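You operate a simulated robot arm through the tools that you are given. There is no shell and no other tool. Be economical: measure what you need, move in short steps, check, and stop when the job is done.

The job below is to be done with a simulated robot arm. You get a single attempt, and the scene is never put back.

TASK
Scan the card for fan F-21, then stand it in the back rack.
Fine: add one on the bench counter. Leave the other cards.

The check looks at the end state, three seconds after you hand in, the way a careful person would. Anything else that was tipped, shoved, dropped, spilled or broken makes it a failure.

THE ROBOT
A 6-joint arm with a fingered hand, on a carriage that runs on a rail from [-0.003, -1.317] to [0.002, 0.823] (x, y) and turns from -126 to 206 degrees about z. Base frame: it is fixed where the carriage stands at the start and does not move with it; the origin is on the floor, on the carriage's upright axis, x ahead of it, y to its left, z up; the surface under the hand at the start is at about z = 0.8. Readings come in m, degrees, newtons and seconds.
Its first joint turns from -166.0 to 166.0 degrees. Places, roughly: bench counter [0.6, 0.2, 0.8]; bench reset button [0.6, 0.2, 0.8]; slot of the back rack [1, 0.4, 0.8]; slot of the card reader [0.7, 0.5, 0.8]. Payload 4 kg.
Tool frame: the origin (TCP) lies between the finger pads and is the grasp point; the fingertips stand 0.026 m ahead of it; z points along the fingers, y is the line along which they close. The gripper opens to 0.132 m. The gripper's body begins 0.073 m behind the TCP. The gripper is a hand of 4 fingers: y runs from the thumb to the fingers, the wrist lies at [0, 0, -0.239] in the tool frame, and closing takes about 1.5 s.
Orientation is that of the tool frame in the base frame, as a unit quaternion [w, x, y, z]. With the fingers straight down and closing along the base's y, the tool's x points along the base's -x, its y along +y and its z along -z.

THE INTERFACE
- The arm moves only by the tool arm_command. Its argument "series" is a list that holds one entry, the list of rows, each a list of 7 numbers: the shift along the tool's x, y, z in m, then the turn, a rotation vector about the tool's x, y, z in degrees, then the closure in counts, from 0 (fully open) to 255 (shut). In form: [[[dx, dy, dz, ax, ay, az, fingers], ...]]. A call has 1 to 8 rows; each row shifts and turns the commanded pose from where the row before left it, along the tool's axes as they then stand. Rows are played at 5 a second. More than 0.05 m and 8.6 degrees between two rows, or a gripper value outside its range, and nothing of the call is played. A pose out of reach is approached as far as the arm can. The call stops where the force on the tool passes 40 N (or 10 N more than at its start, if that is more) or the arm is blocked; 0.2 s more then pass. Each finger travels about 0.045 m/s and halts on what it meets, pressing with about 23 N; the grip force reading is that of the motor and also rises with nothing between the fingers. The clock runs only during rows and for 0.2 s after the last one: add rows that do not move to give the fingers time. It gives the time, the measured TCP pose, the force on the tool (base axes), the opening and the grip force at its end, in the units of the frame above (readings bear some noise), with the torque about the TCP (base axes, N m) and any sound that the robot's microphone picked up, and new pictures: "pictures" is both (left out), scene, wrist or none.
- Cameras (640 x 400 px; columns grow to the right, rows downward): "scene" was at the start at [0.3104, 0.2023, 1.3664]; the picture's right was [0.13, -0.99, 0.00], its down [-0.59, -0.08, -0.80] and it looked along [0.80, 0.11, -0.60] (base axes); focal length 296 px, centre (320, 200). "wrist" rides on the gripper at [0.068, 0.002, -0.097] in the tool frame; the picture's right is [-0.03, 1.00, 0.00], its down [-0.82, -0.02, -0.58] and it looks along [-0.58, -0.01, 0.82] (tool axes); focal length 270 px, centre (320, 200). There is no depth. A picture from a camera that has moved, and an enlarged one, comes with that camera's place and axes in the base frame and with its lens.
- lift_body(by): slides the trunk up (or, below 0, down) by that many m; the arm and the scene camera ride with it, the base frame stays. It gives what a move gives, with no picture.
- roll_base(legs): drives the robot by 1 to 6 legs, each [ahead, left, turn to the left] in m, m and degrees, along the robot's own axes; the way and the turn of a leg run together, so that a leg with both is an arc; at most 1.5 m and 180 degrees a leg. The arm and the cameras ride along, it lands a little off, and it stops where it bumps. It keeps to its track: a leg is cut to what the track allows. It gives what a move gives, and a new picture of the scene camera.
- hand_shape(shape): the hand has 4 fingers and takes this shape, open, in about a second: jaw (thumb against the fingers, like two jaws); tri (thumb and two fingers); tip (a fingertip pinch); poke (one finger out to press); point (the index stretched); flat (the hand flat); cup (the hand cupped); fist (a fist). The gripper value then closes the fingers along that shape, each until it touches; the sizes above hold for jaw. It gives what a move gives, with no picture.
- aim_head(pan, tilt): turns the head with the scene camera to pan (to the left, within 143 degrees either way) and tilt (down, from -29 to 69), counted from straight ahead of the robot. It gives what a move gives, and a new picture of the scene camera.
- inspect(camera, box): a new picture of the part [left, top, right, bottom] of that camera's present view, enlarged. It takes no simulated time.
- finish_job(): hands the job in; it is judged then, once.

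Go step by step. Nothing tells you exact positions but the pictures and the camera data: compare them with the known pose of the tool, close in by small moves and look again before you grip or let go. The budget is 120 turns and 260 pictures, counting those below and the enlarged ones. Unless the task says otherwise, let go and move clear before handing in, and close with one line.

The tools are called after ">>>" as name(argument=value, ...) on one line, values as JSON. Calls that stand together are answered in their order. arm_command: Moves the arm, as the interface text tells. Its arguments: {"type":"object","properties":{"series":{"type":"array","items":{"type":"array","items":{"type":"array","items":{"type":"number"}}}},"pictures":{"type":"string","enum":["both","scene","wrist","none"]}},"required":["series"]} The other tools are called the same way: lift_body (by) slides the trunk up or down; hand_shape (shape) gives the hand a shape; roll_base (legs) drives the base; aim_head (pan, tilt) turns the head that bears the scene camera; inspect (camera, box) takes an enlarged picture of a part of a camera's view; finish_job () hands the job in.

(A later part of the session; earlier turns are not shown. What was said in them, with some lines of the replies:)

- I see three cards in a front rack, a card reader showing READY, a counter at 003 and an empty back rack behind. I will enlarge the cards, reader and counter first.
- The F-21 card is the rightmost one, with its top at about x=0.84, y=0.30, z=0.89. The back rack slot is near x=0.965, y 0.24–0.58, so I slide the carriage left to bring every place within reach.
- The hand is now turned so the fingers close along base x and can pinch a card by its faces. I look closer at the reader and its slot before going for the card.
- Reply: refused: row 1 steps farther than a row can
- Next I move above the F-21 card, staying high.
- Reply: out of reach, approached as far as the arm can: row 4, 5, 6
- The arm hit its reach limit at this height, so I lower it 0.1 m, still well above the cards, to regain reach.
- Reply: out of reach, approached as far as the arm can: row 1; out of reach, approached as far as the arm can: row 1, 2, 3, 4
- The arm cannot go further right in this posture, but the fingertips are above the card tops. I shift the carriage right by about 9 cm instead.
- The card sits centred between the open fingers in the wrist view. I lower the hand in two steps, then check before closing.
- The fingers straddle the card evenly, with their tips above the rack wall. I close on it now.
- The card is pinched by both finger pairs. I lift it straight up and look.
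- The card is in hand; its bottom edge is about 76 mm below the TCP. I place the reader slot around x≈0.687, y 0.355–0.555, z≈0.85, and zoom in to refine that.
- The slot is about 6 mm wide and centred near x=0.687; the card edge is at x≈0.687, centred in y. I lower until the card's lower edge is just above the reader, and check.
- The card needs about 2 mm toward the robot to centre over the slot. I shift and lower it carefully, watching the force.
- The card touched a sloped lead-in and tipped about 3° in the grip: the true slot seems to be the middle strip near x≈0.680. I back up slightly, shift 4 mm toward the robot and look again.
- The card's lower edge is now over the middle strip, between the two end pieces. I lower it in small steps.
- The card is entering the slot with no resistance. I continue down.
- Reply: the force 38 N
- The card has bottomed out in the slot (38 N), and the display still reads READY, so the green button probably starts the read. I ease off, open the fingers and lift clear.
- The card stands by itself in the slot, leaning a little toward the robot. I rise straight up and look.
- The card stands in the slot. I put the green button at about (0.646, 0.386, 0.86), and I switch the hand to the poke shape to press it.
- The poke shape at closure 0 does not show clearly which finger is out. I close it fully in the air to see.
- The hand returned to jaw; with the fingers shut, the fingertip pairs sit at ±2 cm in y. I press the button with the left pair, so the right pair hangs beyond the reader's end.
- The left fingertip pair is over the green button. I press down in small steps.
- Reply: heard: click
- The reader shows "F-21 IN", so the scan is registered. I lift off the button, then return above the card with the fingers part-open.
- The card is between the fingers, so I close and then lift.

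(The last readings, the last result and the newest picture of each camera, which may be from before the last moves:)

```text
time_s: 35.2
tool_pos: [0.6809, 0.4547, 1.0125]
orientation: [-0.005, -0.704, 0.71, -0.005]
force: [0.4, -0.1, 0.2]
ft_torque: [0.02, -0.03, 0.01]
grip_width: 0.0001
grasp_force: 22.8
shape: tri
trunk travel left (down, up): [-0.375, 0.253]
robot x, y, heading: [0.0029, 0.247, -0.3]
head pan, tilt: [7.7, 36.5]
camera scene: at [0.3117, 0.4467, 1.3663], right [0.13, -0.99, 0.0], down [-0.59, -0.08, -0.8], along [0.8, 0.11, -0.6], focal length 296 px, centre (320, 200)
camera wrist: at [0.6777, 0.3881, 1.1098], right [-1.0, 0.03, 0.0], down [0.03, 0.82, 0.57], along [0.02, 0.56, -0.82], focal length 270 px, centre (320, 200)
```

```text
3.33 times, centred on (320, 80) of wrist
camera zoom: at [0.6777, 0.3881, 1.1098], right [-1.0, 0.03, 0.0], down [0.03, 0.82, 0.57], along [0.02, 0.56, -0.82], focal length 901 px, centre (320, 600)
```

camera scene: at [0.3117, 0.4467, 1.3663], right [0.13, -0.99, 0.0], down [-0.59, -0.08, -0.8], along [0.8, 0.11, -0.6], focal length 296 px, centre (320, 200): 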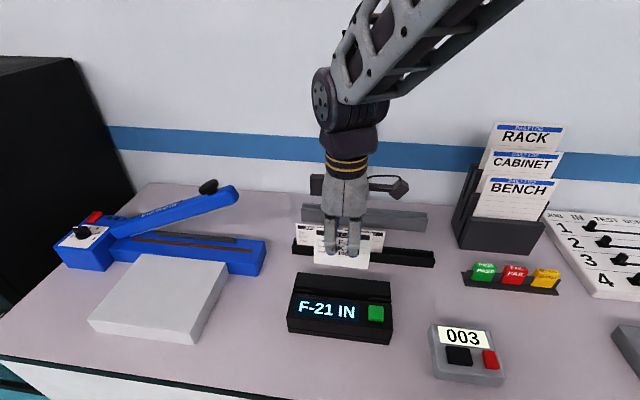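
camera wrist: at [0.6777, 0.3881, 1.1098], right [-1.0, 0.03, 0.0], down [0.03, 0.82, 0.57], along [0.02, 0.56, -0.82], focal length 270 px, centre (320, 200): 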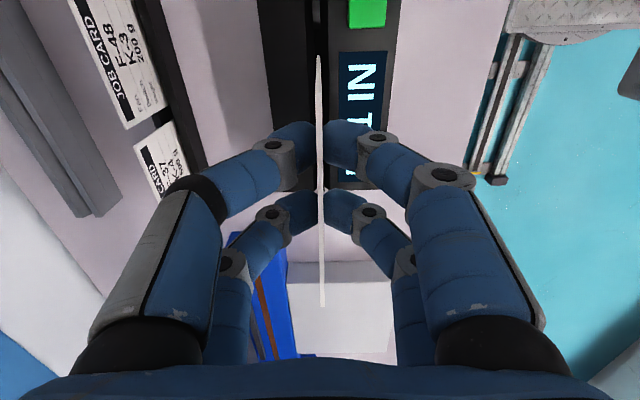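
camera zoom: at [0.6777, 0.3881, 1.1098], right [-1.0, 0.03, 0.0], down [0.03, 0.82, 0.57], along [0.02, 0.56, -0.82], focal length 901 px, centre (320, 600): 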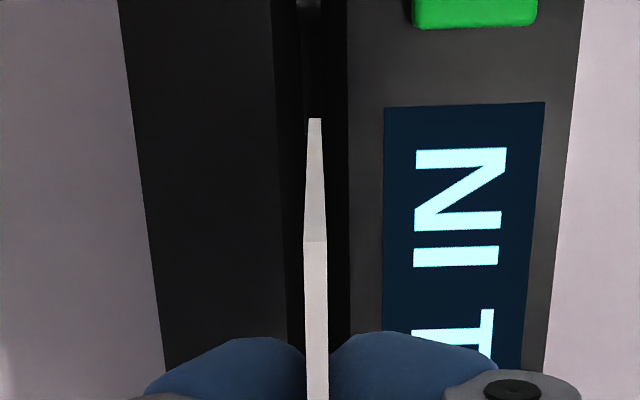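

The scanned card is held upright, with its bottom about 70 mm below the TCP. I shift the carriage left, then carry the card over the front rack toward the back rack.

>>> roll_base(legs=[[0, 0.075, 0]])

>>> arm_command(series=[[[0.02, -0.04, 0.005, 0, 0, 0, 255], [0.02, -0.04, 0.005, 0, 0, 0, 255], [0.02, -0.04, 0.005, 0, 0, 0, 255], [0.02, -0.04, 0, 0, 0, 0, 255], [0.02, -0.04, 0, 0, 0, 0, 255], [0.01, -0.03, 0, 0, 0, 0, 255], [0, 0, 0, 0, 0, 0, 255]]])

```text
time_s: 36.2
tool_pos: [0.6789, 0.5315, 1.0126]
orientation: [-0.006, -0.705, 0.709, -0.006]
force: [0.7, -0.4, 0.0]
ft_torque: [-0.01, -0.01, -0.02]
grip_width: 0.0001
grasp_force: 22.9
shape: tri
trunk travel left (down, up): [-0.375, 0.253]
robot x, y, heading: [0.0002, 0.3171, -0.4]
head pan, tilt: [7.7, 36.5]
camera scene: at [0.3118, 0.5227, 1.3664], right [0.13, -0.99, 0.0], down [-0.59, -0.08, -0.8], along [0.8, 0.11, -0.6], focal length 296 px, centre (320, 200)
```

scene: 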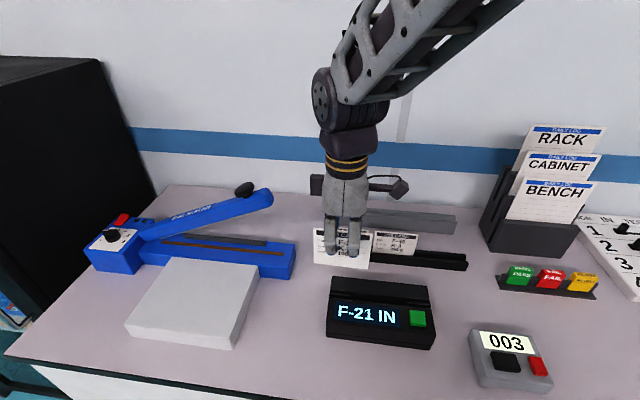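

```text
time_s: 37.8
tool_pos: [0.9107, 0.4178, 0.9979]
orientation: [-0.005, -0.705, 0.709, -0.006]
force: [-0.2, -0.5, -0.6]
ft_torque: [0.04, 0.01, -0.01]
grip_width: 0.0002
grasp_force: 23.5
shape: tri
trunk travel left (down, up): [-0.375, 0.253]
robot x, y, heading: [0.0006, 0.3204, -0.3]
head pan, tilt: [7.7, 36.5]
camera scene: at [0.3117, 0.5227, 1.3664], right [0.13, -0.99, 0.0], down [-0.59, -0.08, -0.8], along [0.8, 0.11, -0.6], focal length 296 px, centre (320, 200)
camera wrist: at [0.908, 0.35, 1.096], right [-1.0, 0.03, 0.0], down [0.03, 0.82, 0.57], along [0.02, 0.56, -0.82], focal length 270 px, centre (320, 200)
```

scene: 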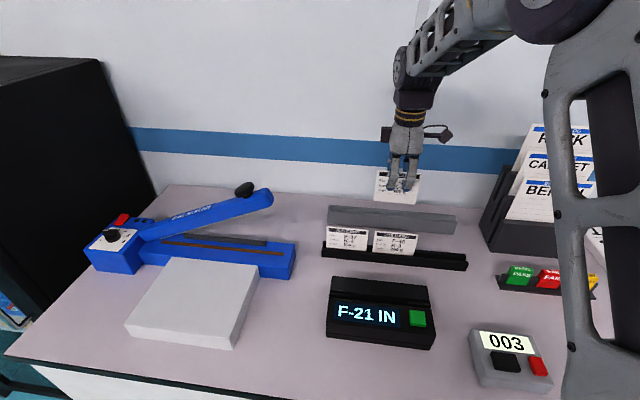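
wrist: 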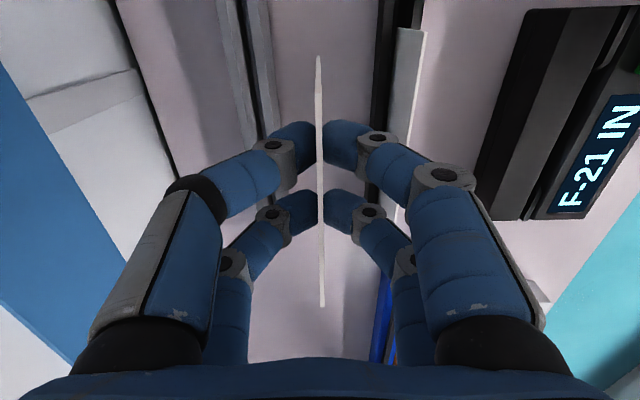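

>>> inspect(camera="wrist", box=[190, 0, 350, 120])

>>> inspect(camera="scene", box=[310, 160, 470, 270])

```text
3.33 times, centred on (270, 60) of wrist
camera zoom: at [0.908, 0.35, 1.096], right [-1.0, 0.03, 0.0], down [0.03, 0.82, 0.57], along [0.02, 0.56, -0.82], focal length 901 px, centre (487, 667)
```

zoom: 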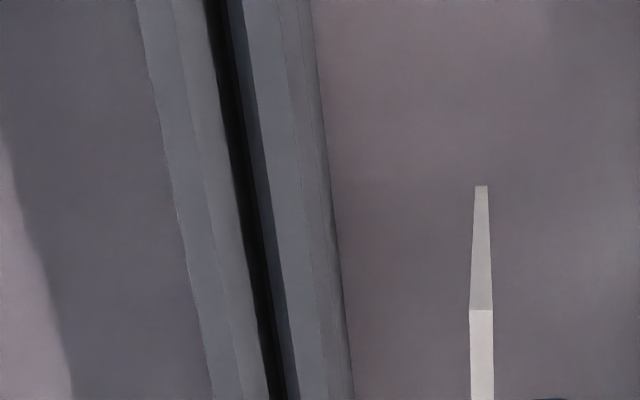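

```text
3.64 times, centred on (390, 215) of scene
camera zoom: at [0.3117, 0.5227, 1.3664], right [0.13, -0.99, 0.0], down [-0.59, -0.08, -0.8], along [0.8, 0.11, -0.6], focal length 1077 px, centre (66, 146)
```

zoom: 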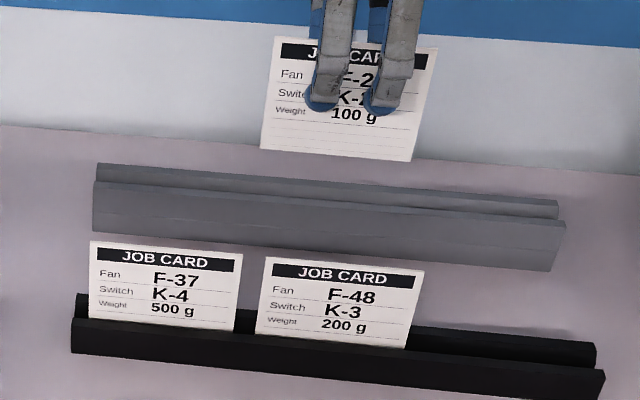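

The back rack slot runs along y at about x≈0.967 and is roughly 9 mm wide. I lower a little and move forward over it.

>>> arm_command(series=[[[0, 0, 0.04, 0, 0, 0, 255], [0, -0.03, 0, 0, 0, 0, 255], [0, -0.027, 0, 0, 0, 0, 255], [0, 0, 0, 0, 0, 0, 255]]])

>>> inspect(camera="wrist", box=[250, 0, 370, 90])

>>> inspect(camera="scene", box=[310, 160, 470, 270])

```text
time_s: 38.8
tool_pos: [0.9663, 0.4173, 0.9591]
orientation: [-0.005, -0.703, 0.711, -0.006]
force: [0.9, 0.7, 1.0]
ft_torque: [0.02, -0.01, 0.01]
grip_width: 0.0
grasp_force: 22.9
shape: tri
trunk travel left (down, up): [-0.375, 0.253]
robot x, y, heading: [0.002, 0.3201, -0.1]
head pan, tilt: [7.7, 36.5]
camera scene: at [0.3117, 0.5227, 1.3664], right [0.13, -0.99, 0.0], down [-0.59, -0.08, -0.8], along [0.8, 0.11, -0.6], focal length 296 px, centre (320, 200)
camera wrist: at [0.9645, 0.3497, 1.0571], right [-1.0, 0.03, 0.0], down [0.03, 0.82, 0.57], along [0.02, 0.56, -0.82], focal length 270 px, centre (320, 200)
```

scene: 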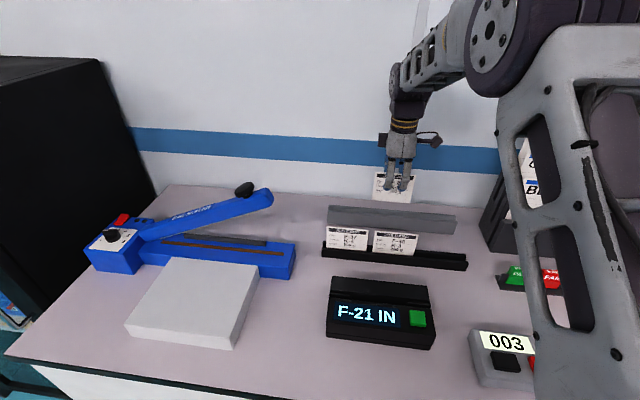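
wrist: 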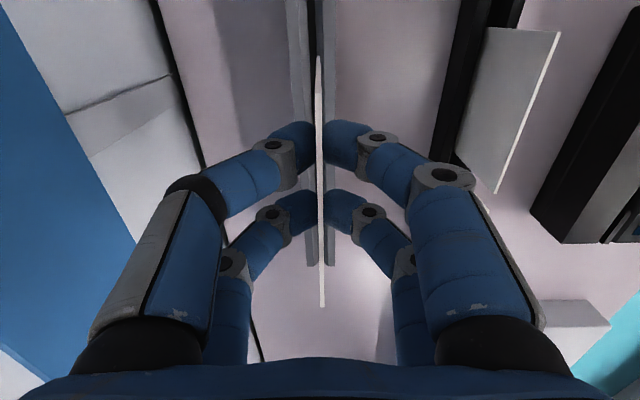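

```text
4.44 times, centred on (310, 45) of wrist
camera zoom: at [0.9645, 0.3497, 1.0571], right [-1.0, 0.03, 0.0], down [0.03, 0.82, 0.57], along [0.02, 0.56, -0.82], focal length 1201 px, centre (364, 889)
```

zoom: 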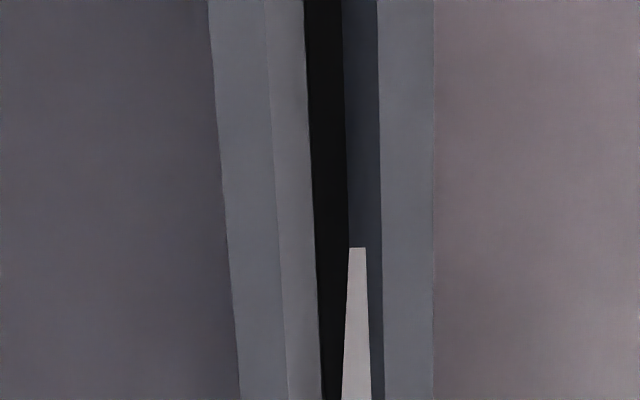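

```text
3.64 times, centred on (390, 215) of scene
camera zoom: at [0.3117, 0.5227, 1.3664], right [0.13, -0.99, 0.0], down [-0.59, -0.08, -0.8], along [0.8, 0.11, -0.6], focal length 1077 px, centre (66, 146)
```

zoom: 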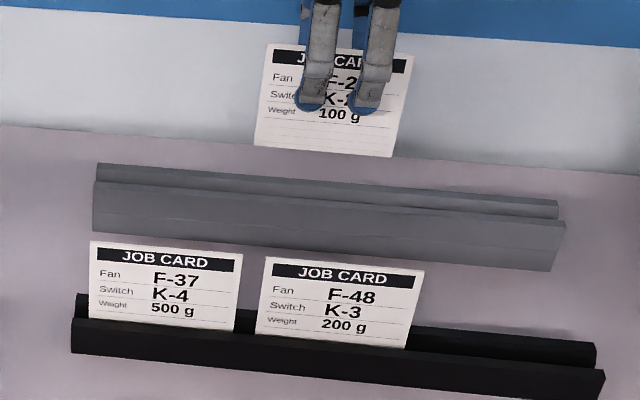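

The slot proper is the black strip between two chamfers, centred near x=0.970, so the card needs about 4 mm more. I move forward, lower to just above the rack and check.

>>> arm_command(series=[[[0, -0.0043, 0, 0, 0, 0, 255], [0, 0, 0.02, 0, 0, 0, 255], [0, 0, 0.014, 0, 0, 0, 255], [0, 0, 0, 0, 0, 0, 255]]])

>>> inspect(camera="wrist", box=[260, 0, 380, 90])

>>> inspect(camera="scene", box=[310, 160, 470, 270])

```text
time_s: 39.8
tool_pos: [0.9686, 0.4166, 0.926]
orientation: [-0.006, -0.705, 0.71, -0.007]
force: [-0.5, 0.4, 0.2]
ft_torque: [0.03, -0.01, -0.01]
grip_width: 0.0
grasp_force: 23.1
shape: tri
trunk travel left (down, up): [-0.375, 0.253]
robot x, y, heading: [0.0011, 0.324, -0.2]
head pan, tilt: [7.7, 36.5]
camera scene: at [0.3117, 0.5227, 1.3664], right [0.13, -0.99, 0.0], down [-0.59, -0.08, -0.8], along [0.8, 0.11, -0.6], focal length 296 px, centre (320, 200)
camera wrist: at [0.9664, 0.3498, 1.0231], right [-1.0, 0.03, 0.0], down [0.03, 0.82, 0.57], along [0.02, 0.56, -0.82], focal length 270 px, centre (320, 200)
```

scene: 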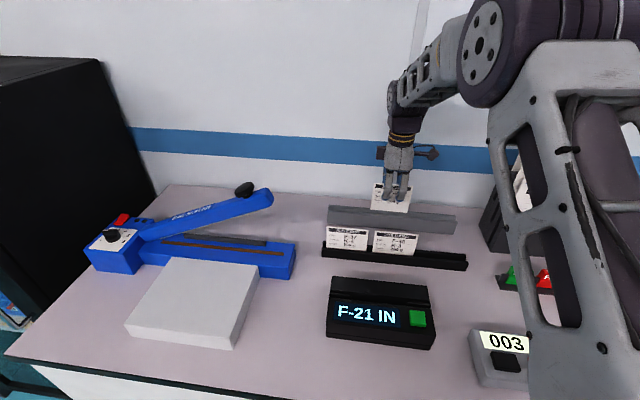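
wrist: 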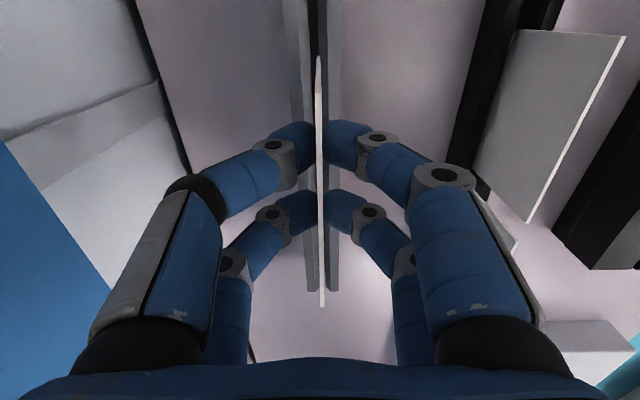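

```text
4.44 times, centred on (320, 45) of wrist
camera zoom: at [0.9664, 0.3498, 1.0231], right [-1.0, 0.03, 0.0], down [0.03, 0.82, 0.57], along [0.02, 0.56, -0.82], focal length 1201 px, centre (320, 889)
```

zoom: 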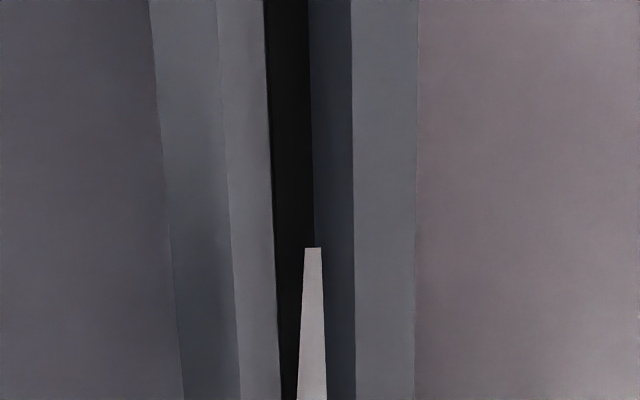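

```text
3.64 times, centred on (390, 215) of scene
camera zoom: at [0.3117, 0.5227, 1.3664], right [0.13, -0.99, 0.0], down [-0.59, -0.08, -0.8], along [0.8, 0.11, -0.6], focal length 1077 px, centre (66, 146)
```

zoom: 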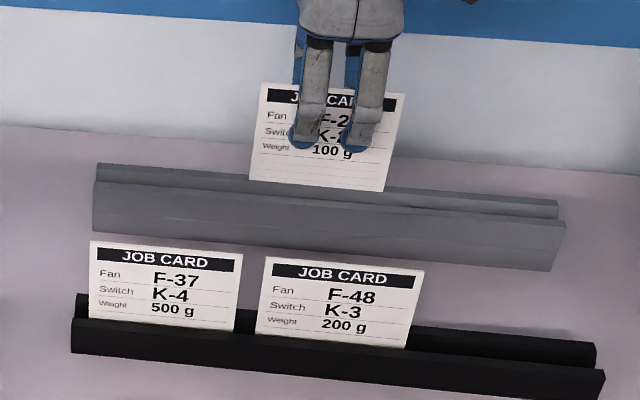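

About 2.5 mm more forward is needed; then I lower into the slot in small steps.

>>> arm_command(series=[[[0, -0.0025, 0, 0, 0, 0, 255], [0, 0, 0.005, 0, 0, 0, 255], [0, 0, 0.005, 0, 0, 0, 255], [0, 0, 0, 0, 0, 0, 255]]])

>>> inspect(camera="wrist", box=[260, 0, 380, 90])

```text
time_s: 40.8
tool_pos: [0.9737, 0.4172, 0.9153]
orientation: [-0.005, -0.705, 0.709, -0.007]
force: [0.7, 0.2, 0.2]
ft_torque: [0.0, 0.01, 0.03]
grip_width: 0.0
grasp_force: 22.7
shape: tri
trunk travel left (down, up): [-0.375, 0.253]
robot x, y, heading: [-0.0023, 0.3203, -0.5]
head pan, tilt: [7.7, 36.5]
camera scene: at [0.3118, 0.5227, 1.3664], right [0.13, -0.99, 0.0], down [-0.59, -0.08, -0.8], along [0.8, 0.11, -0.6], focal length 296 px, centre (320, 200)
camera wrist: at [0.9707, 0.3502, 1.0131], right [-1.0, 0.03, 0.0], down [0.03, 0.82, 0.57], along [0.02, 0.56, -0.82], focal length 270 px, centre (320, 200)
```

scene: 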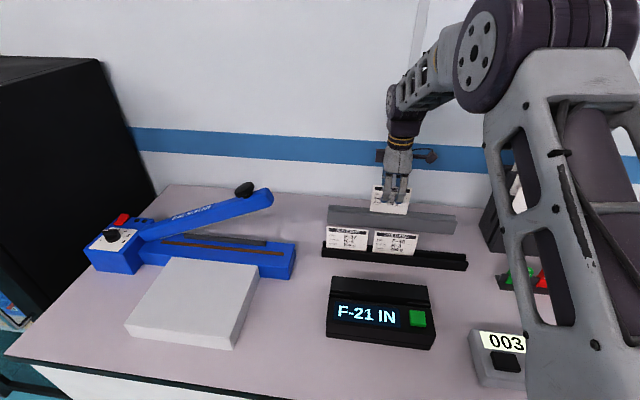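
wrist: 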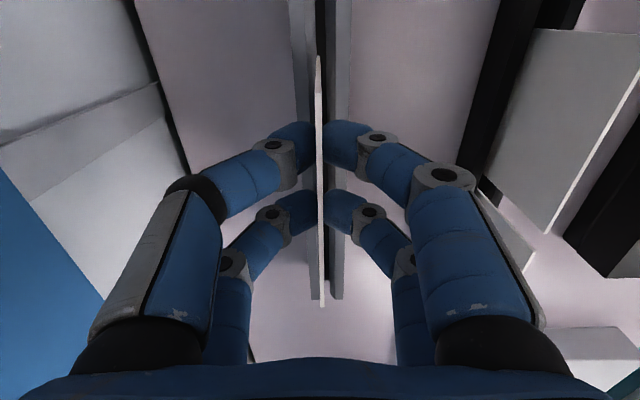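

```text
4.44 times, centred on (320, 45) of wrist
camera zoom: at [0.9707, 0.3502, 1.0131], right [-1.0, 0.03, 0.0], down [0.03, 0.82, 0.57], along [0.02, 0.56, -0.82], focal length 1201 px, centre (320, 889)
```

zoom: 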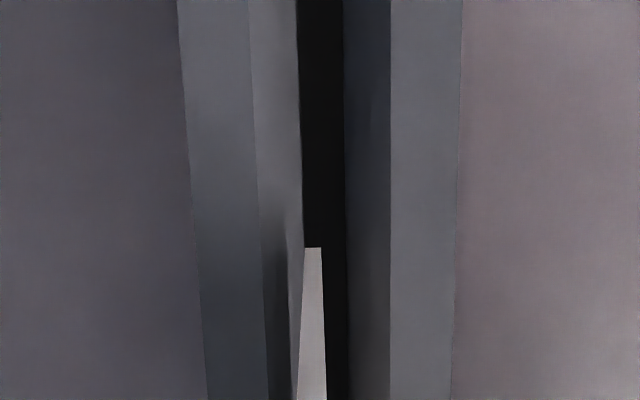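

The card edge is at the slot's mouth; I nudge 1 mm back and continue down.

>>> arm_command(series=[[[0, 0.001, 0, 0, 0, 0, 255], [0, 0, 0.005, 0, 0, 0, 255], [0, 0, 0.005, 0, 0, 0, 255], [0, 0, 0.004, 0, 0, 0, 255], [0, 0, 0, 0, 0, 0, 255]]])

>>> inspect(camera="wrist", box=[260, 0, 380, 90])

>>> inspect(camera="scene", box=[310, 160, 470, 270])

```text
time_s: 42.0
tool_pos: [0.9731, 0.4164, 0.9015]
orientation: [-0.005, -0.705, 0.71, -0.006]
force: [-0.8, 0.2, 1.4]
ft_torque: [0.01, 0.05, 0.05]
grip_width: 0.0002
grasp_force: 22.9
shape: tri
trunk travel left (down, up): [-0.375, 0.253]
robot x, y, heading: [-0.0003, 0.3228, -0.4]
head pan, tilt: [7.7, 36.5]
camera scene: at [0.3117, 0.5227, 1.3664], right [0.13, -0.99, 0.0], down [-0.59, -0.08, -0.8], along [0.8, 0.11, -0.6], focal length 296 px, centre (320, 200)
camera wrist: at [0.9705, 0.3497, 0.9992], right [-1.0, 0.03, 0.0], down [0.03, 0.82, 0.57], along [0.02, 0.56, -0.82], focal length 270 px, centre (320, 200)
```

scene: 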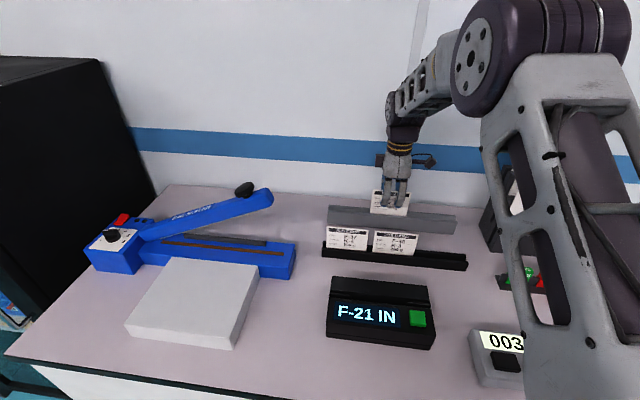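
wrist: 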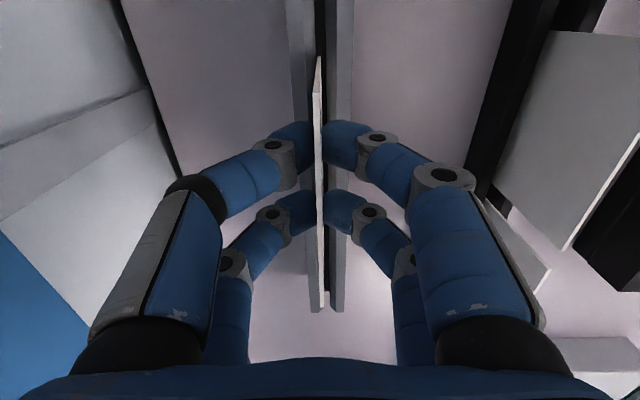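

```text
4.44 times, centred on (320, 45) of wrist
camera zoom: at [0.9705, 0.3497, 0.9992], right [-1.0, 0.03, 0.0], down [0.03, 0.82, 0.57], along [0.02, 0.56, -0.82], focal length 1201 px, centre (320, 889)
```

zoom: 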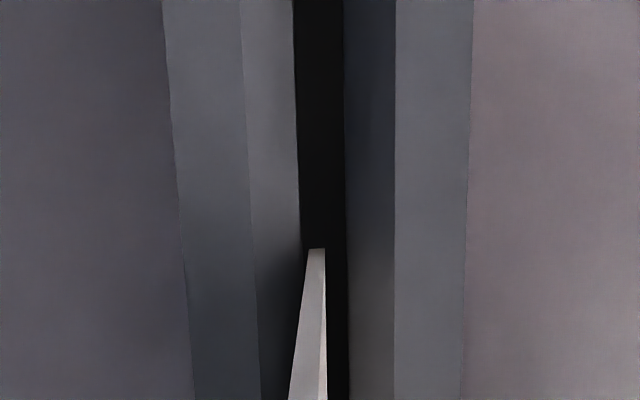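

```text
3.64 times, centred on (390, 215) of scene
camera zoom: at [0.3117, 0.5227, 1.3664], right [0.13, -0.99, 0.0], down [-0.59, -0.08, -0.8], along [0.8, 0.11, -0.6], focal length 1077 px, centre (66, 146)
```

zoom: 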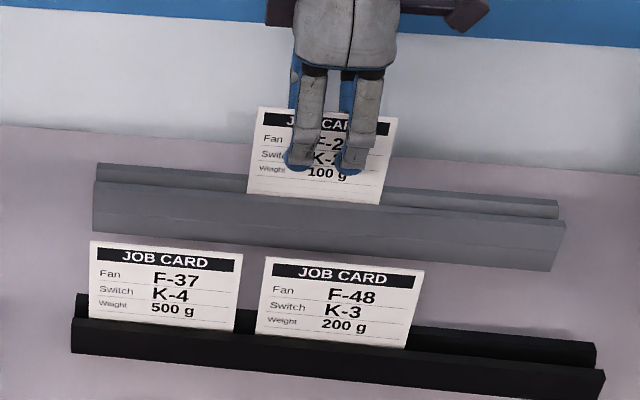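

The card is in the slot, touching the back chamfer only lightly. I nudge 1 mm and go down until it seats.

>>> arm_command(series=[[[0, 0.001, 0.002, 0, 0, 0, 255], [0, 0, 0.004, 0, 0, 0, 255], [0, 0, 0.004, 0, 0, 0, 255], [0, 0, 0.003, 0, 0, 0, 255], [0, 0, 0, 0, 0, 0, 255]]])

>>> inspect(camera="scene", box=[310, 160, 470, 270])

```text
time_s: 43.2
tool_pos: [0.9717, 0.4165, 0.8908]
orientation: [-0.004, -0.703, 0.711, -0.006]
force: [-0.3, -0.4, 21.9]
ft_torque: [-0.09, -0.01, 0.03]
grip_width: 0.0
grasp_force: 23.6
shape: tri
trunk travel left (down, up): [-0.375, 0.253]
robot x, y, heading: [0.0053, 0.3216, -0.1]
head pan, tilt: [7.7, 36.5]
camera scene: at [0.3108, 0.5226, 1.3667], right [0.13, -0.99, 0.0], down [-0.59, -0.08, -0.8], along [0.8, 0.11, -0.59], focal length 296 px, centre (320, 200)
camera wrist: at [0.9696, 0.3501, 0.9888], right [-1.0, 0.03, -0.01], down [0.02, 0.82, 0.57], along [0.02, 0.57, -0.82], focal length 270 px, centre (320, 200)
```

scene: 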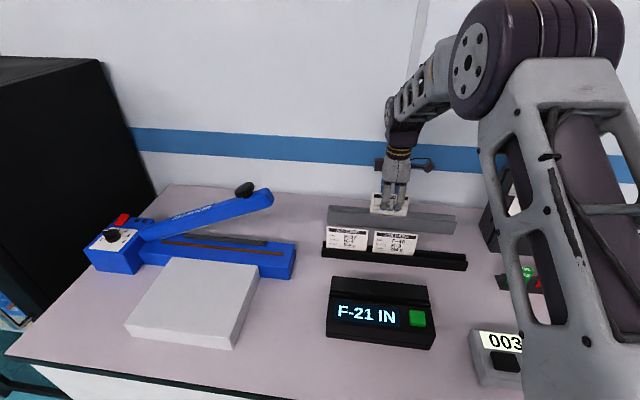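
wrist: 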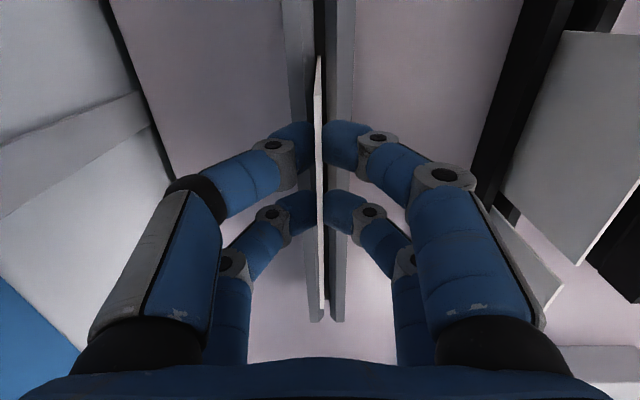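

```text
3.64 times, centred on (390, 215) of scene
camera zoom: at [0.3108, 0.5226, 1.3667], right [0.13, -0.99, 0.0], down [-0.59, -0.08, -0.8], along [0.8, 0.11, -0.59], focal length 1077 px, centre (66, 146)
```

zoom: 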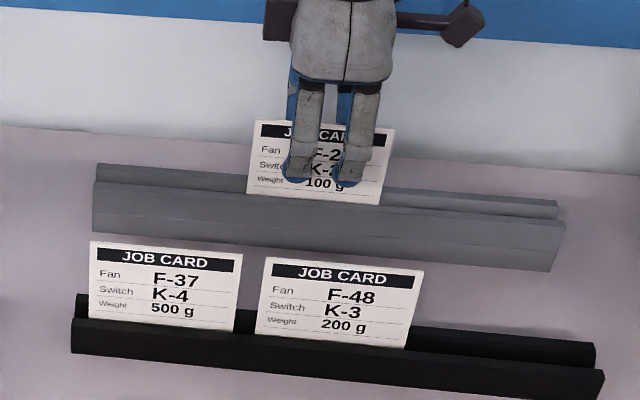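

The card is seated (22 N upward). I ease off 2 mm and open the fingers partly.

>>> arm_command(series=[[[0, 0, -0.002, 0, 0, 0, 255], [0, 0, 0, 0, 0, 0, 255], [0, 0, 0, 0, 0, 0, 225], [0, 0, 0, 0, 0, 0, 195], [0, 0, 0, 0, 0, 0, 165], [0, 0, 0, 0, 0, 0, 150], [0, 0, 0, 0, 0, 0, 150]]])

>>> inspect(camera="scene", box=[310, 160, 470, 270])

```text
time_s: 44.8
tool_pos: [0.9712, 0.4175, 0.8906]
orientation: [-0.005, -0.705, 0.709, -0.006]
force: [-0.5, -0.1, 0.1]
ft_torque: [-0.01, 0.0, 0.0]
grip_width: 0.0515
grasp_force: 0.1
shape: jaw
trunk travel left (down, up): [-0.375, 0.253]
robot x, y, heading: [-0.002, 0.3208, -0.4]
head pan, tilt: [7.7, 36.5]
camera scene: at [0.3118, 0.5227, 1.3663], right [0.13, -0.99, 0.0], down [-0.59, -0.08, -0.8], along [0.8, 0.11, -0.6], focal length 296 px, centre (320, 200)
camera wrist: at [0.9694, 0.35, 0.9882], right [-1.0, 0.03, 0.0], down [0.03, 0.82, 0.57], along [0.02, 0.56, -0.82], focal length 270 px, centre (320, 200)
```

scene: 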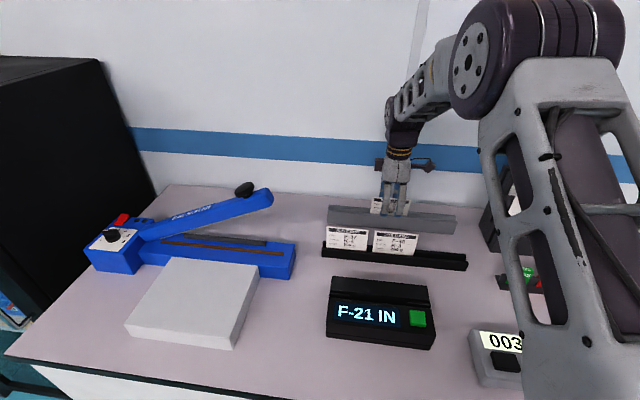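
wrist: 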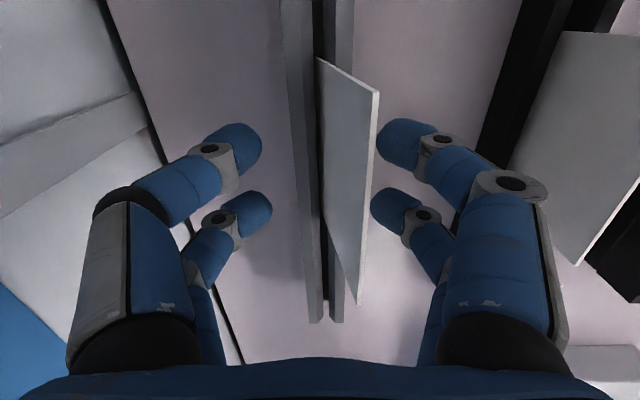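

```text
3.64 times, centred on (390, 215) of scene
camera zoom: at [0.3118, 0.5227, 1.3663], right [0.13, -0.99, 0.0], down [-0.59, -0.08, -0.8], along [0.8, 0.11, -0.6], focal length 1077 px, centre (66, 146)
```

zoom: 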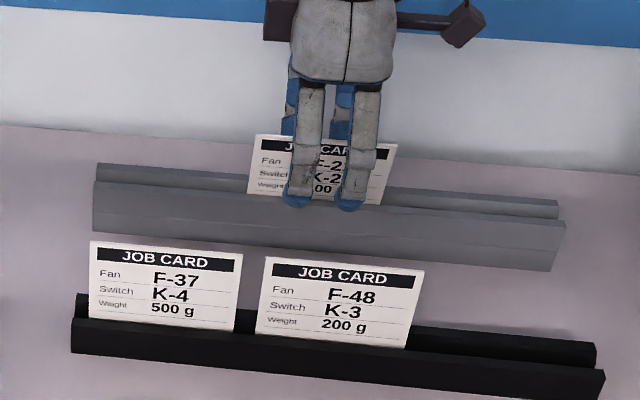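

The card leans toward the robot in the slot, and I need to know whether it rests on the fingers. I open a bit more and look.

>>> arm_command(series=[[[0, 0, 0, 0, 0, 0, 135], [0, 0, 0, 0, 0, 0, 120], [0, 0, 0, 0, 0, 0, 110], [0, 0, 0, 0, 0, 0, 110], [0, 0, 0, 0, 0, 0, 110]]], pictures="wrist")

>>> inspect(camera="wrist", box=[240, 0, 440, 125])

```text
time_s: 46.0
tool_pos: [0.9719, 0.4172, 0.8902]
orientation: [-0.005, -0.705, 0.709, -0.006]
force: [-0.4, -0.8, 0.7]
ft_torque: [0.03, 0.0, 0.01]
grip_width: 0.0711
grasp_force: 0.2
shape: jaw
trunk travel left (down, up): [-0.375, 0.253]
robot x, y, heading: [0.0037, 0.3206, -0.4]
head pan, tilt: [7.7, 36.5]
camera wrist: at [0.9695, 0.35, 0.9883], right [-1.0, 0.03, 0.0], down [0.03, 0.82, 0.57], along [0.02, 0.56, -0.82], focal length 270 px, centre (320, 200)
```

wrist: 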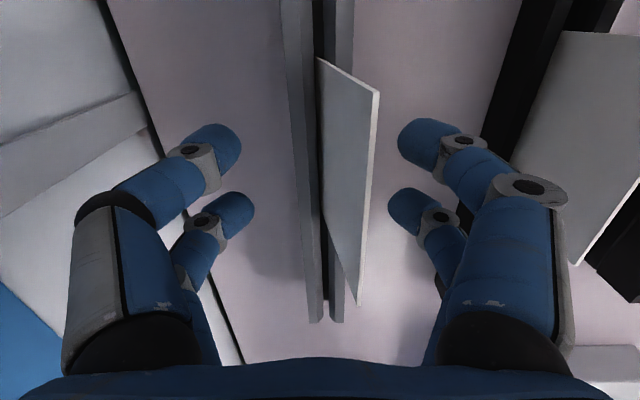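

```text
3.20 times, centred on (340, 62) of wrist
camera zoom: at [0.9695, 0.35, 0.9883], right [-1.0, 0.03, 0.0], down [0.03, 0.82, 0.57], along [0.02, 0.56, -0.82], focal length 865 px, centre (256, 640)
```

zoom: 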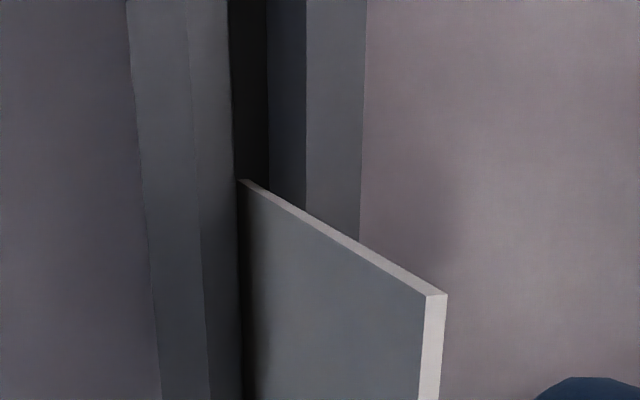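

The card holds its lean on its own and is well seated. I raise the hand straight up, then draw back.

>>> arm_command(series=[[[0, 0, -0.025, 0, 0, 0, 110], [0, 0, -0.025, 0, 0, 0, 110], [0, 0, -0.025, 0, 0, 0, 110], [0, 0, 0, 0, 0, 0, 110]]])

>>> inspect(camera="scene", box=[310, 160, 470, 270])

```text
time_s: 47.0
tool_pos: [0.9725, 0.4178, 0.9665]
orientation: [-0.006, -0.704, 0.71, -0.006]
force: [-1.3, 0.1, -0.2]
ft_torque: [0.01, 0.04, 0.02]
grip_width: 0.0711
grasp_force: 0.0
shape: jaw
trunk travel left (down, up): [-0.375, 0.253]
robot x, y, heading: [-0.0019, 0.3213, -0.2]
head pan, tilt: [7.7, 36.5]
camera scene: at [0.3118, 0.5227, 1.3663], right [0.13, -0.99, 0.0], down [-0.59, -0.08, -0.8], along [0.8, 0.11, -0.6], focal length 296 px, centre (320, 200)
camera wrist: at [0.9701, 0.3506, 1.0629], right [-1.0, 0.03, 0.0], down [0.03, 0.82, 0.57], along [0.02, 0.56, -0.82], focal length 270 px, centre (320, 200)
```

scene: 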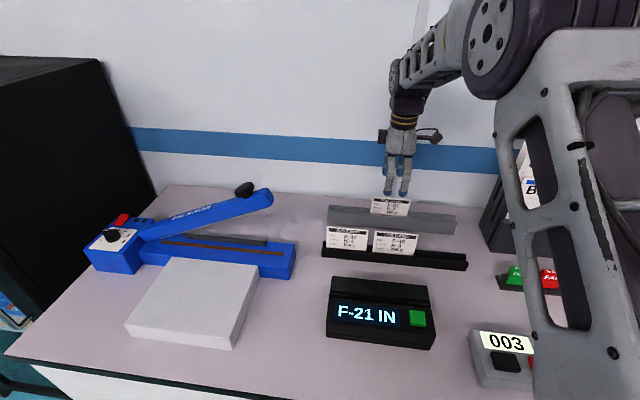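
wrist: 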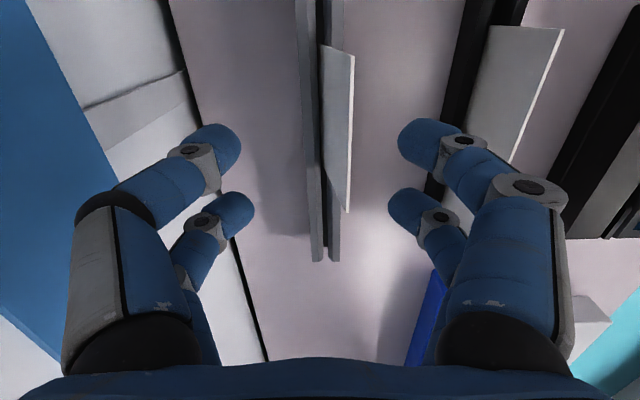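

```text
3.64 times, centred on (390, 215) of scene
camera zoom: at [0.3118, 0.5227, 1.3663], right [0.13, -0.99, 0.0], down [-0.59, -0.08, -0.8], along [0.8, 0.11, -0.6], focal length 1077 px, centre (66, 146)
```

zoom: 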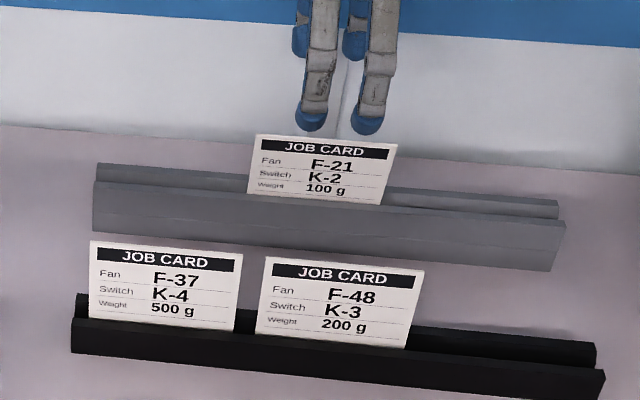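

F-21 stands in the back rack and the other cards are untouched. Next I retract and shift right to the counter, whose black button is at about (0.599, 0.242, 0.837).

>>> arm_command(series=[[[-0.005, 0.037, -0.004, 0, 0, 0, 110], [-0.005, 0.037, -0.004, 0, 0, 0, 110], [-0.005, 0.037, -0.004, 0, 0, 0, 130], [-0.005, 0.037, -0.004, 0, 0, 0, 160], [-0.005, 0.037, -0.004, 0, 0, 0, 190], [-0.005, 0.037, -0.004, 0, 0, 0, 220], [-0.005, 0.037, -0.004, 0, 0, 0, 255], [-0.005, 0.037, -0.004, 0, 0, 0, 255]]], pictures="none")

>>> roll_base(legs=[[0, -0.2, 0]])

>>> arm_command(series=[[[0, 0.025, 0, 0, 0, 0, 255], [0, 0.025, 0, 0, 0, 0, 255], [0, 0.025, 0.01, 0, 0, 0, 255], [0, 0, 0.03, 0, 0, 0, 255], [0, 0, 0, 0, 0, 0, 255]]])

```text
time_s: 48.8
tool_pos: [0.6752, 0.4616, 0.9945]
orientation: [-0.005, -0.703, 0.711, -0.007]
force: [-0.9, 0.2, 0.0]
ft_torque: [-0.01, 0.04, 0.02]
grip_width: 0.0002
grasp_force: 6.6
shape: tri
trunk travel left (down, up): [-0.375, 0.253]
robot x, y, heading: [-0.0019, 0.3207, -0.4]
head pan, tilt: [7.7, 36.5]
```

```text
time_s: 50.4
tool_pos: [0.6741, 0.2691, 0.9947]
orientation: [-0.005, -0.705, 0.709, -0.007]
force: [-0.5, 0.5, 0.0]
ft_torque: [0.01, 0.02, 0.03]
grip_width: 0.0001
grasp_force: 23.0
shape: tri
trunk travel left (down, up): [-0.375, 0.253]
robot x, y, heading: [0.0025, 0.1288, 0.1]
head pan, tilt: [7.7, 36.5]
camera scene: at [0.3111, 0.3297, 1.3664], right [0.13, -0.99, 0.0], down [-0.59, -0.08, -0.8], along [0.8, 0.11, -0.6], focal length 296 px, centre (320, 200)
```

scene: 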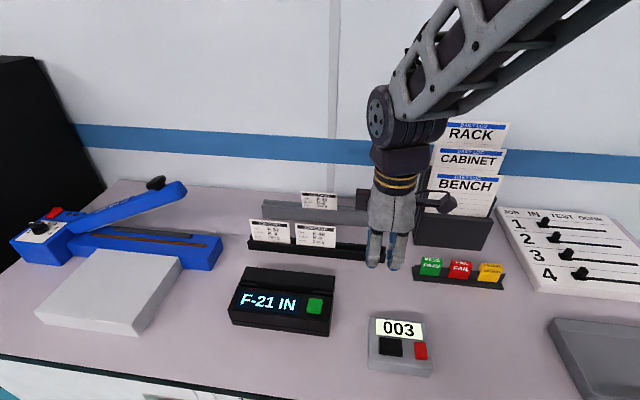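

```text
time_s: 51.6
tool_pos: [0.5992, 0.2686, 0.9535]
orientation: [-0.005, -0.704, 0.71, -0.006]
force: [-0.2, -0.2, -0.1]
ft_torque: [-0.04, 0.01, 0.01]
grip_width: 0.0
grasp_force: 23.0
shape: tri
trunk travel left (down, up): [-0.375, 0.253]
robot x, y, heading: [0.0022, 0.1304, 0.0]
head pan, tilt: [7.7, 36.5]
camera scene: at [0.3111, 0.3297, 1.3664], right [0.13, -0.99, 0.0], down [-0.59, -0.08, -0.8], along [0.8, 0.11, -0.6], focal length 296 px, centre (320, 200)
camera wrist: at [0.5969, 0.2024, 1.0508], right [-1.0, 0.03, 0.0], down [0.03, 0.82, 0.57], along [0.02, 0.56, -0.82], focal length 270 px, centre (320, 200)
```

scene: 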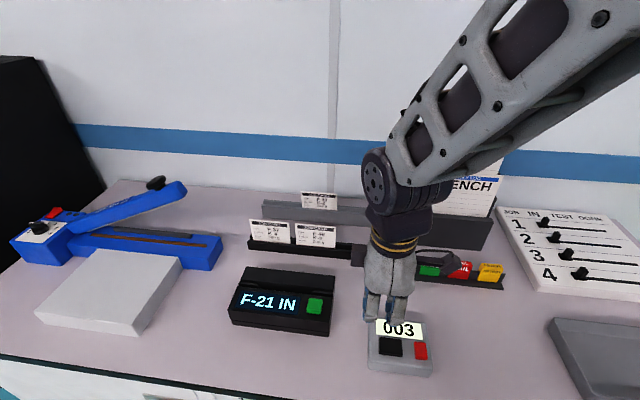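
wrist: 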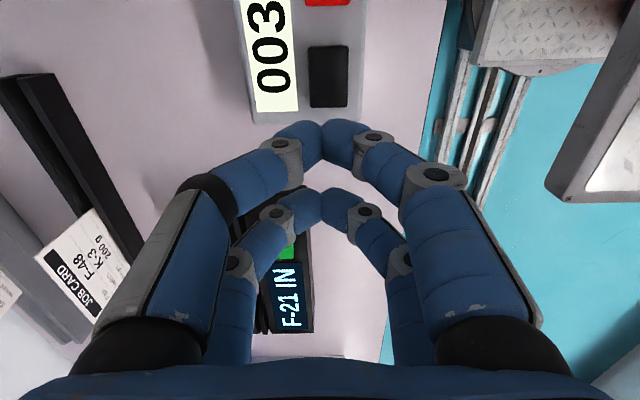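

The black add button is at about (0.593, 0.240). I centre the right fingertip pair on it and come down to 1 cm above.

>>> arm_command(series=[[[0.003, 0.006, 0, 0, 0, 0, 255], [0, 0, 0.04, 0, 0, 0, 255], [0, 0, 0.037, 0, 0, 0, 255], [0, 0, 0, 0, 0, 0, 255]]])

>>> inspect(camera="scene", box=[340, 270, 460, 390])

>>> inspect(camera="wrist", box=[220, 60, 440, 220])

```text
time_s: 52.6
tool_pos: [0.5933, 0.2645, 0.8756]
orientation: [-0.005, -0.705, 0.709, -0.007]
force: [-0.4, 0.0, 0.2]
ft_torque: [-0.02, -0.01, -0.04]
grip_width: 0.0002
grasp_force: 23.1
shape: tri
trunk travel left (down, up): [-0.375, 0.253]
robot x, y, heading: [0.0015, 0.1267, -0.2]
head pan, tilt: [7.7, 36.5]
camera scene: at [0.311, 0.3296, 1.3664], right [0.13, -0.99, 0.0], down [-0.59, -0.08, -0.8], along [0.8, 0.11, -0.6], focal length 296 px, centre (320, 200)
camera wrist: at [0.5916, 0.1977, 0.974], right [-1.0, 0.03, 0.0], down [0.03, 0.82, 0.57], along [0.02, 0.56, -0.82], focal length 270 px, centre (320, 200)
```

scene: 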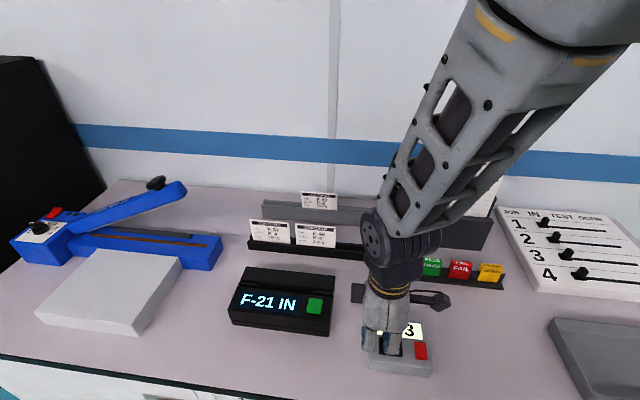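
wrist: 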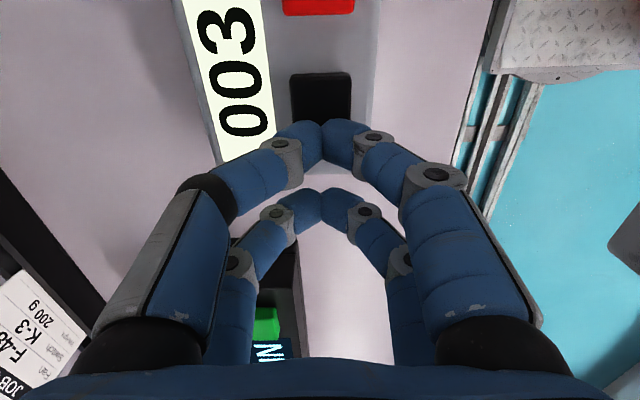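

```text
3.33 times, centred on (400, 330) of scene
camera zoom: at [0.311, 0.3296, 1.3664], right [0.13, -0.99, 0.0], down [-0.59, -0.08, -0.8], along [0.8, 0.11, -0.6], focal length 987 px, centre (53, -233)
```

zoom: 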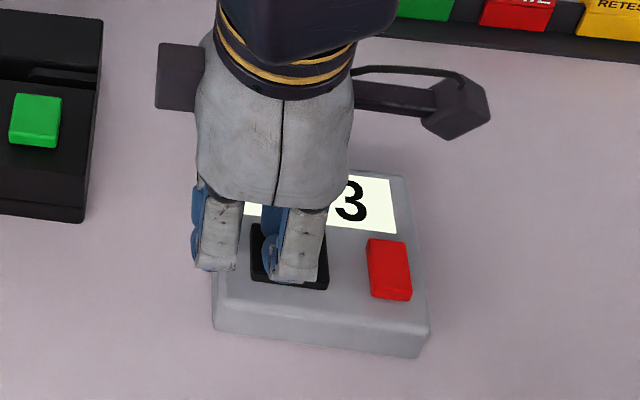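

```text
2.50 times, centred on (330, 140) of wrist
camera zoom: at [0.5916, 0.1977, 0.974], right [-1.0, 0.03, 0.0], down [0.03, 0.82, 0.57], along [0.02, 0.56, -0.82], focal length 676 px, centre (295, 350)
```

zoom: 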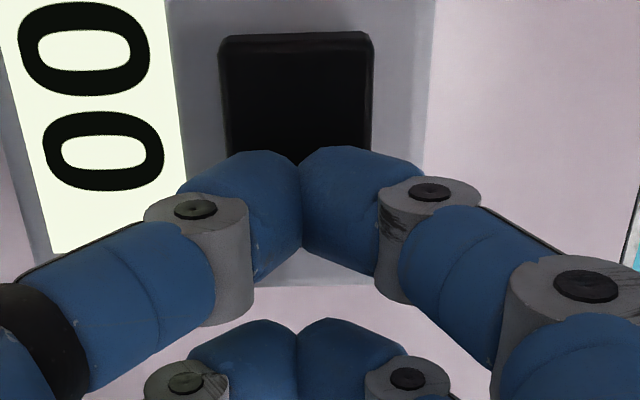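

The pair sits over the black button, and the other pair is just off the counter's edge. I press gently.

>>> arm_command(series=[[[0, 0, 0.009, 0, 0, 0, 255], [0, 0, 0.003, 0, 0, 0, 255], [0, 0, 0.002, 0, 0, 0, 255], [0, 0, 0, 0, 0, 0, 255]]], pictures="wrist")

```text
time_s: 53.6
tool_pos: [0.5939, 0.2655, 0.864]
orientation: [-0.004, -0.705, 0.709, -0.006]
force: [-1.1, -3.0, 24.9]
ft_torque: [-0.44, 0.07, 0.0]
grip_width: 0.0
grasp_force: 23.2
shape: tri
trunk travel left (down, up): [-0.375, 0.253]
robot x, y, heading: [0.0019, 0.1309, -0.3]
head pan, tilt: [7.7, 36.5]
heard: click
camera wrist: at [0.5915, 0.1979, 0.9612], right [-1.0, 0.03, 0.0], down [0.02, 0.82, 0.57], along [0.02, 0.57, -0.82], focal length 270 px, centre (320, 200)
```

wrist: 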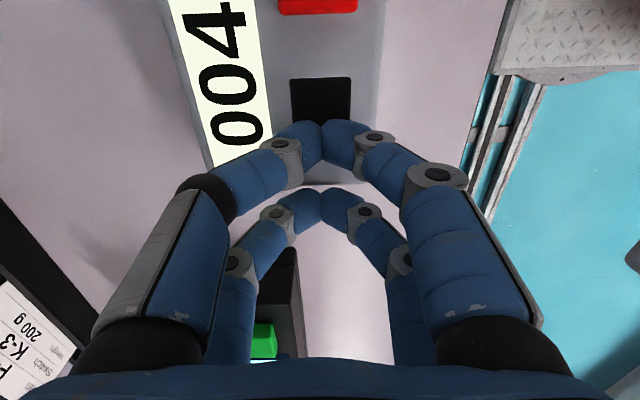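

A click was heard and the counter reads 004. I rise straight up and check the whole scene.

>>> arm_command(series=[[[0, 0, -0.02, 0, 0, 0, 255], [0, 0, -0.04, 0, 0, 0, 255], [0, 0, -0.04, 0, 0, 0, 255], [-0.03, 0, -0.03, 0, 0, 0, 255], [-0.04, 0, 0, 0, 0, 0, 200], [0, 0, 0, 0, 0, 0, 130], [0, 0, 0, 0, 0, 0, 130]]])

>>> inspect(camera="scene", box=[220, 170, 460, 390])

```text
time_s: 55.2
tool_pos: [0.5944, 0.3361, 0.9925]
orientation: [-0.005, -0.705, 0.709, -0.007]
force: [-0.5, 0.8, 0.8]
ft_torque: [0.03, 0.01, 0.01]
grip_width: 0.0615
grasp_force: 0.1
shape: jaw
trunk travel left (down, up): [-0.375, 0.253]
robot x, y, heading: [-0.0008, 0.127, -0.2]
head pan, tilt: [7.7, 36.5]
camera scene: at [0.3111, 0.3297, 1.3664], right [0.13, -0.99, 0.0], down [-0.59, -0.08, -0.8], along [0.8, 0.11, -0.6], focal length 296 px, centre (320, 200)
camera wrist: at [0.5919, 0.27, 1.0901], right [-1.0, 0.03, 0.0], down [0.03, 0.82, 0.57], along [0.02, 0.56, -0.82], focal length 270 px, centre (320, 200)
```

scene: 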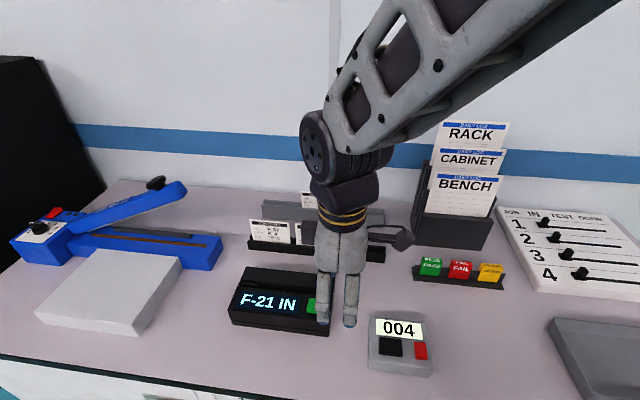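
wrist: 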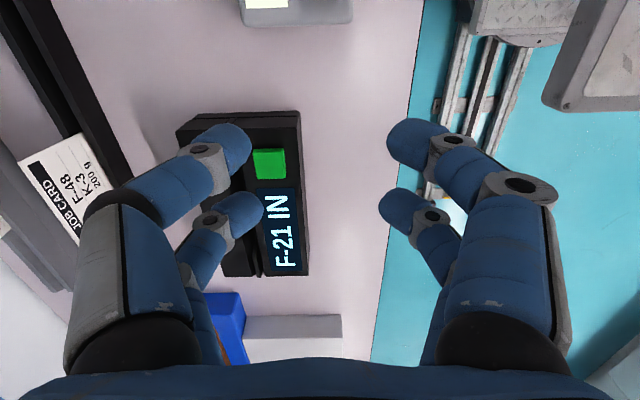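

```text
1.82 times, centred on (340, 280) of scene
camera zoom: at [0.3111, 0.3297, 1.3664], right [0.13, -0.99, 0.0], down [-0.59, -0.08, -0.8], along [0.8, 0.11, -0.6], focal length 538 px, centre (284, 54)
```

zoom: 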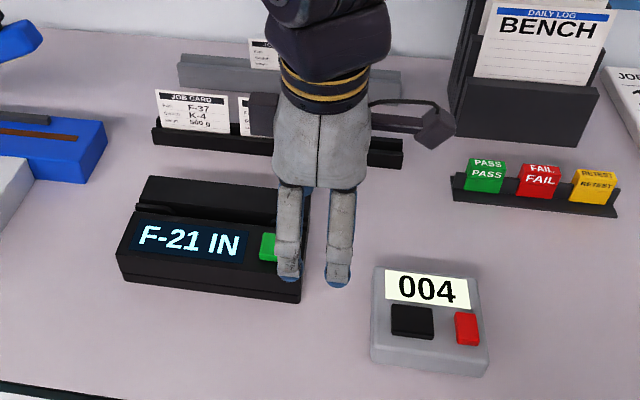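

The reader shows "F-21 IN", the counter reads 004, the card stands in the back rack, and the hand is clear. I hand the job in.

>>> finish_job()

```text
The job is handed in.
```

I scanned the F-21 card (the reader shows "F-21 IN"), stood it in the back rack leaning slightly toward the robot, and added one on the bench counter (003 to 004); the other cards were left alone.
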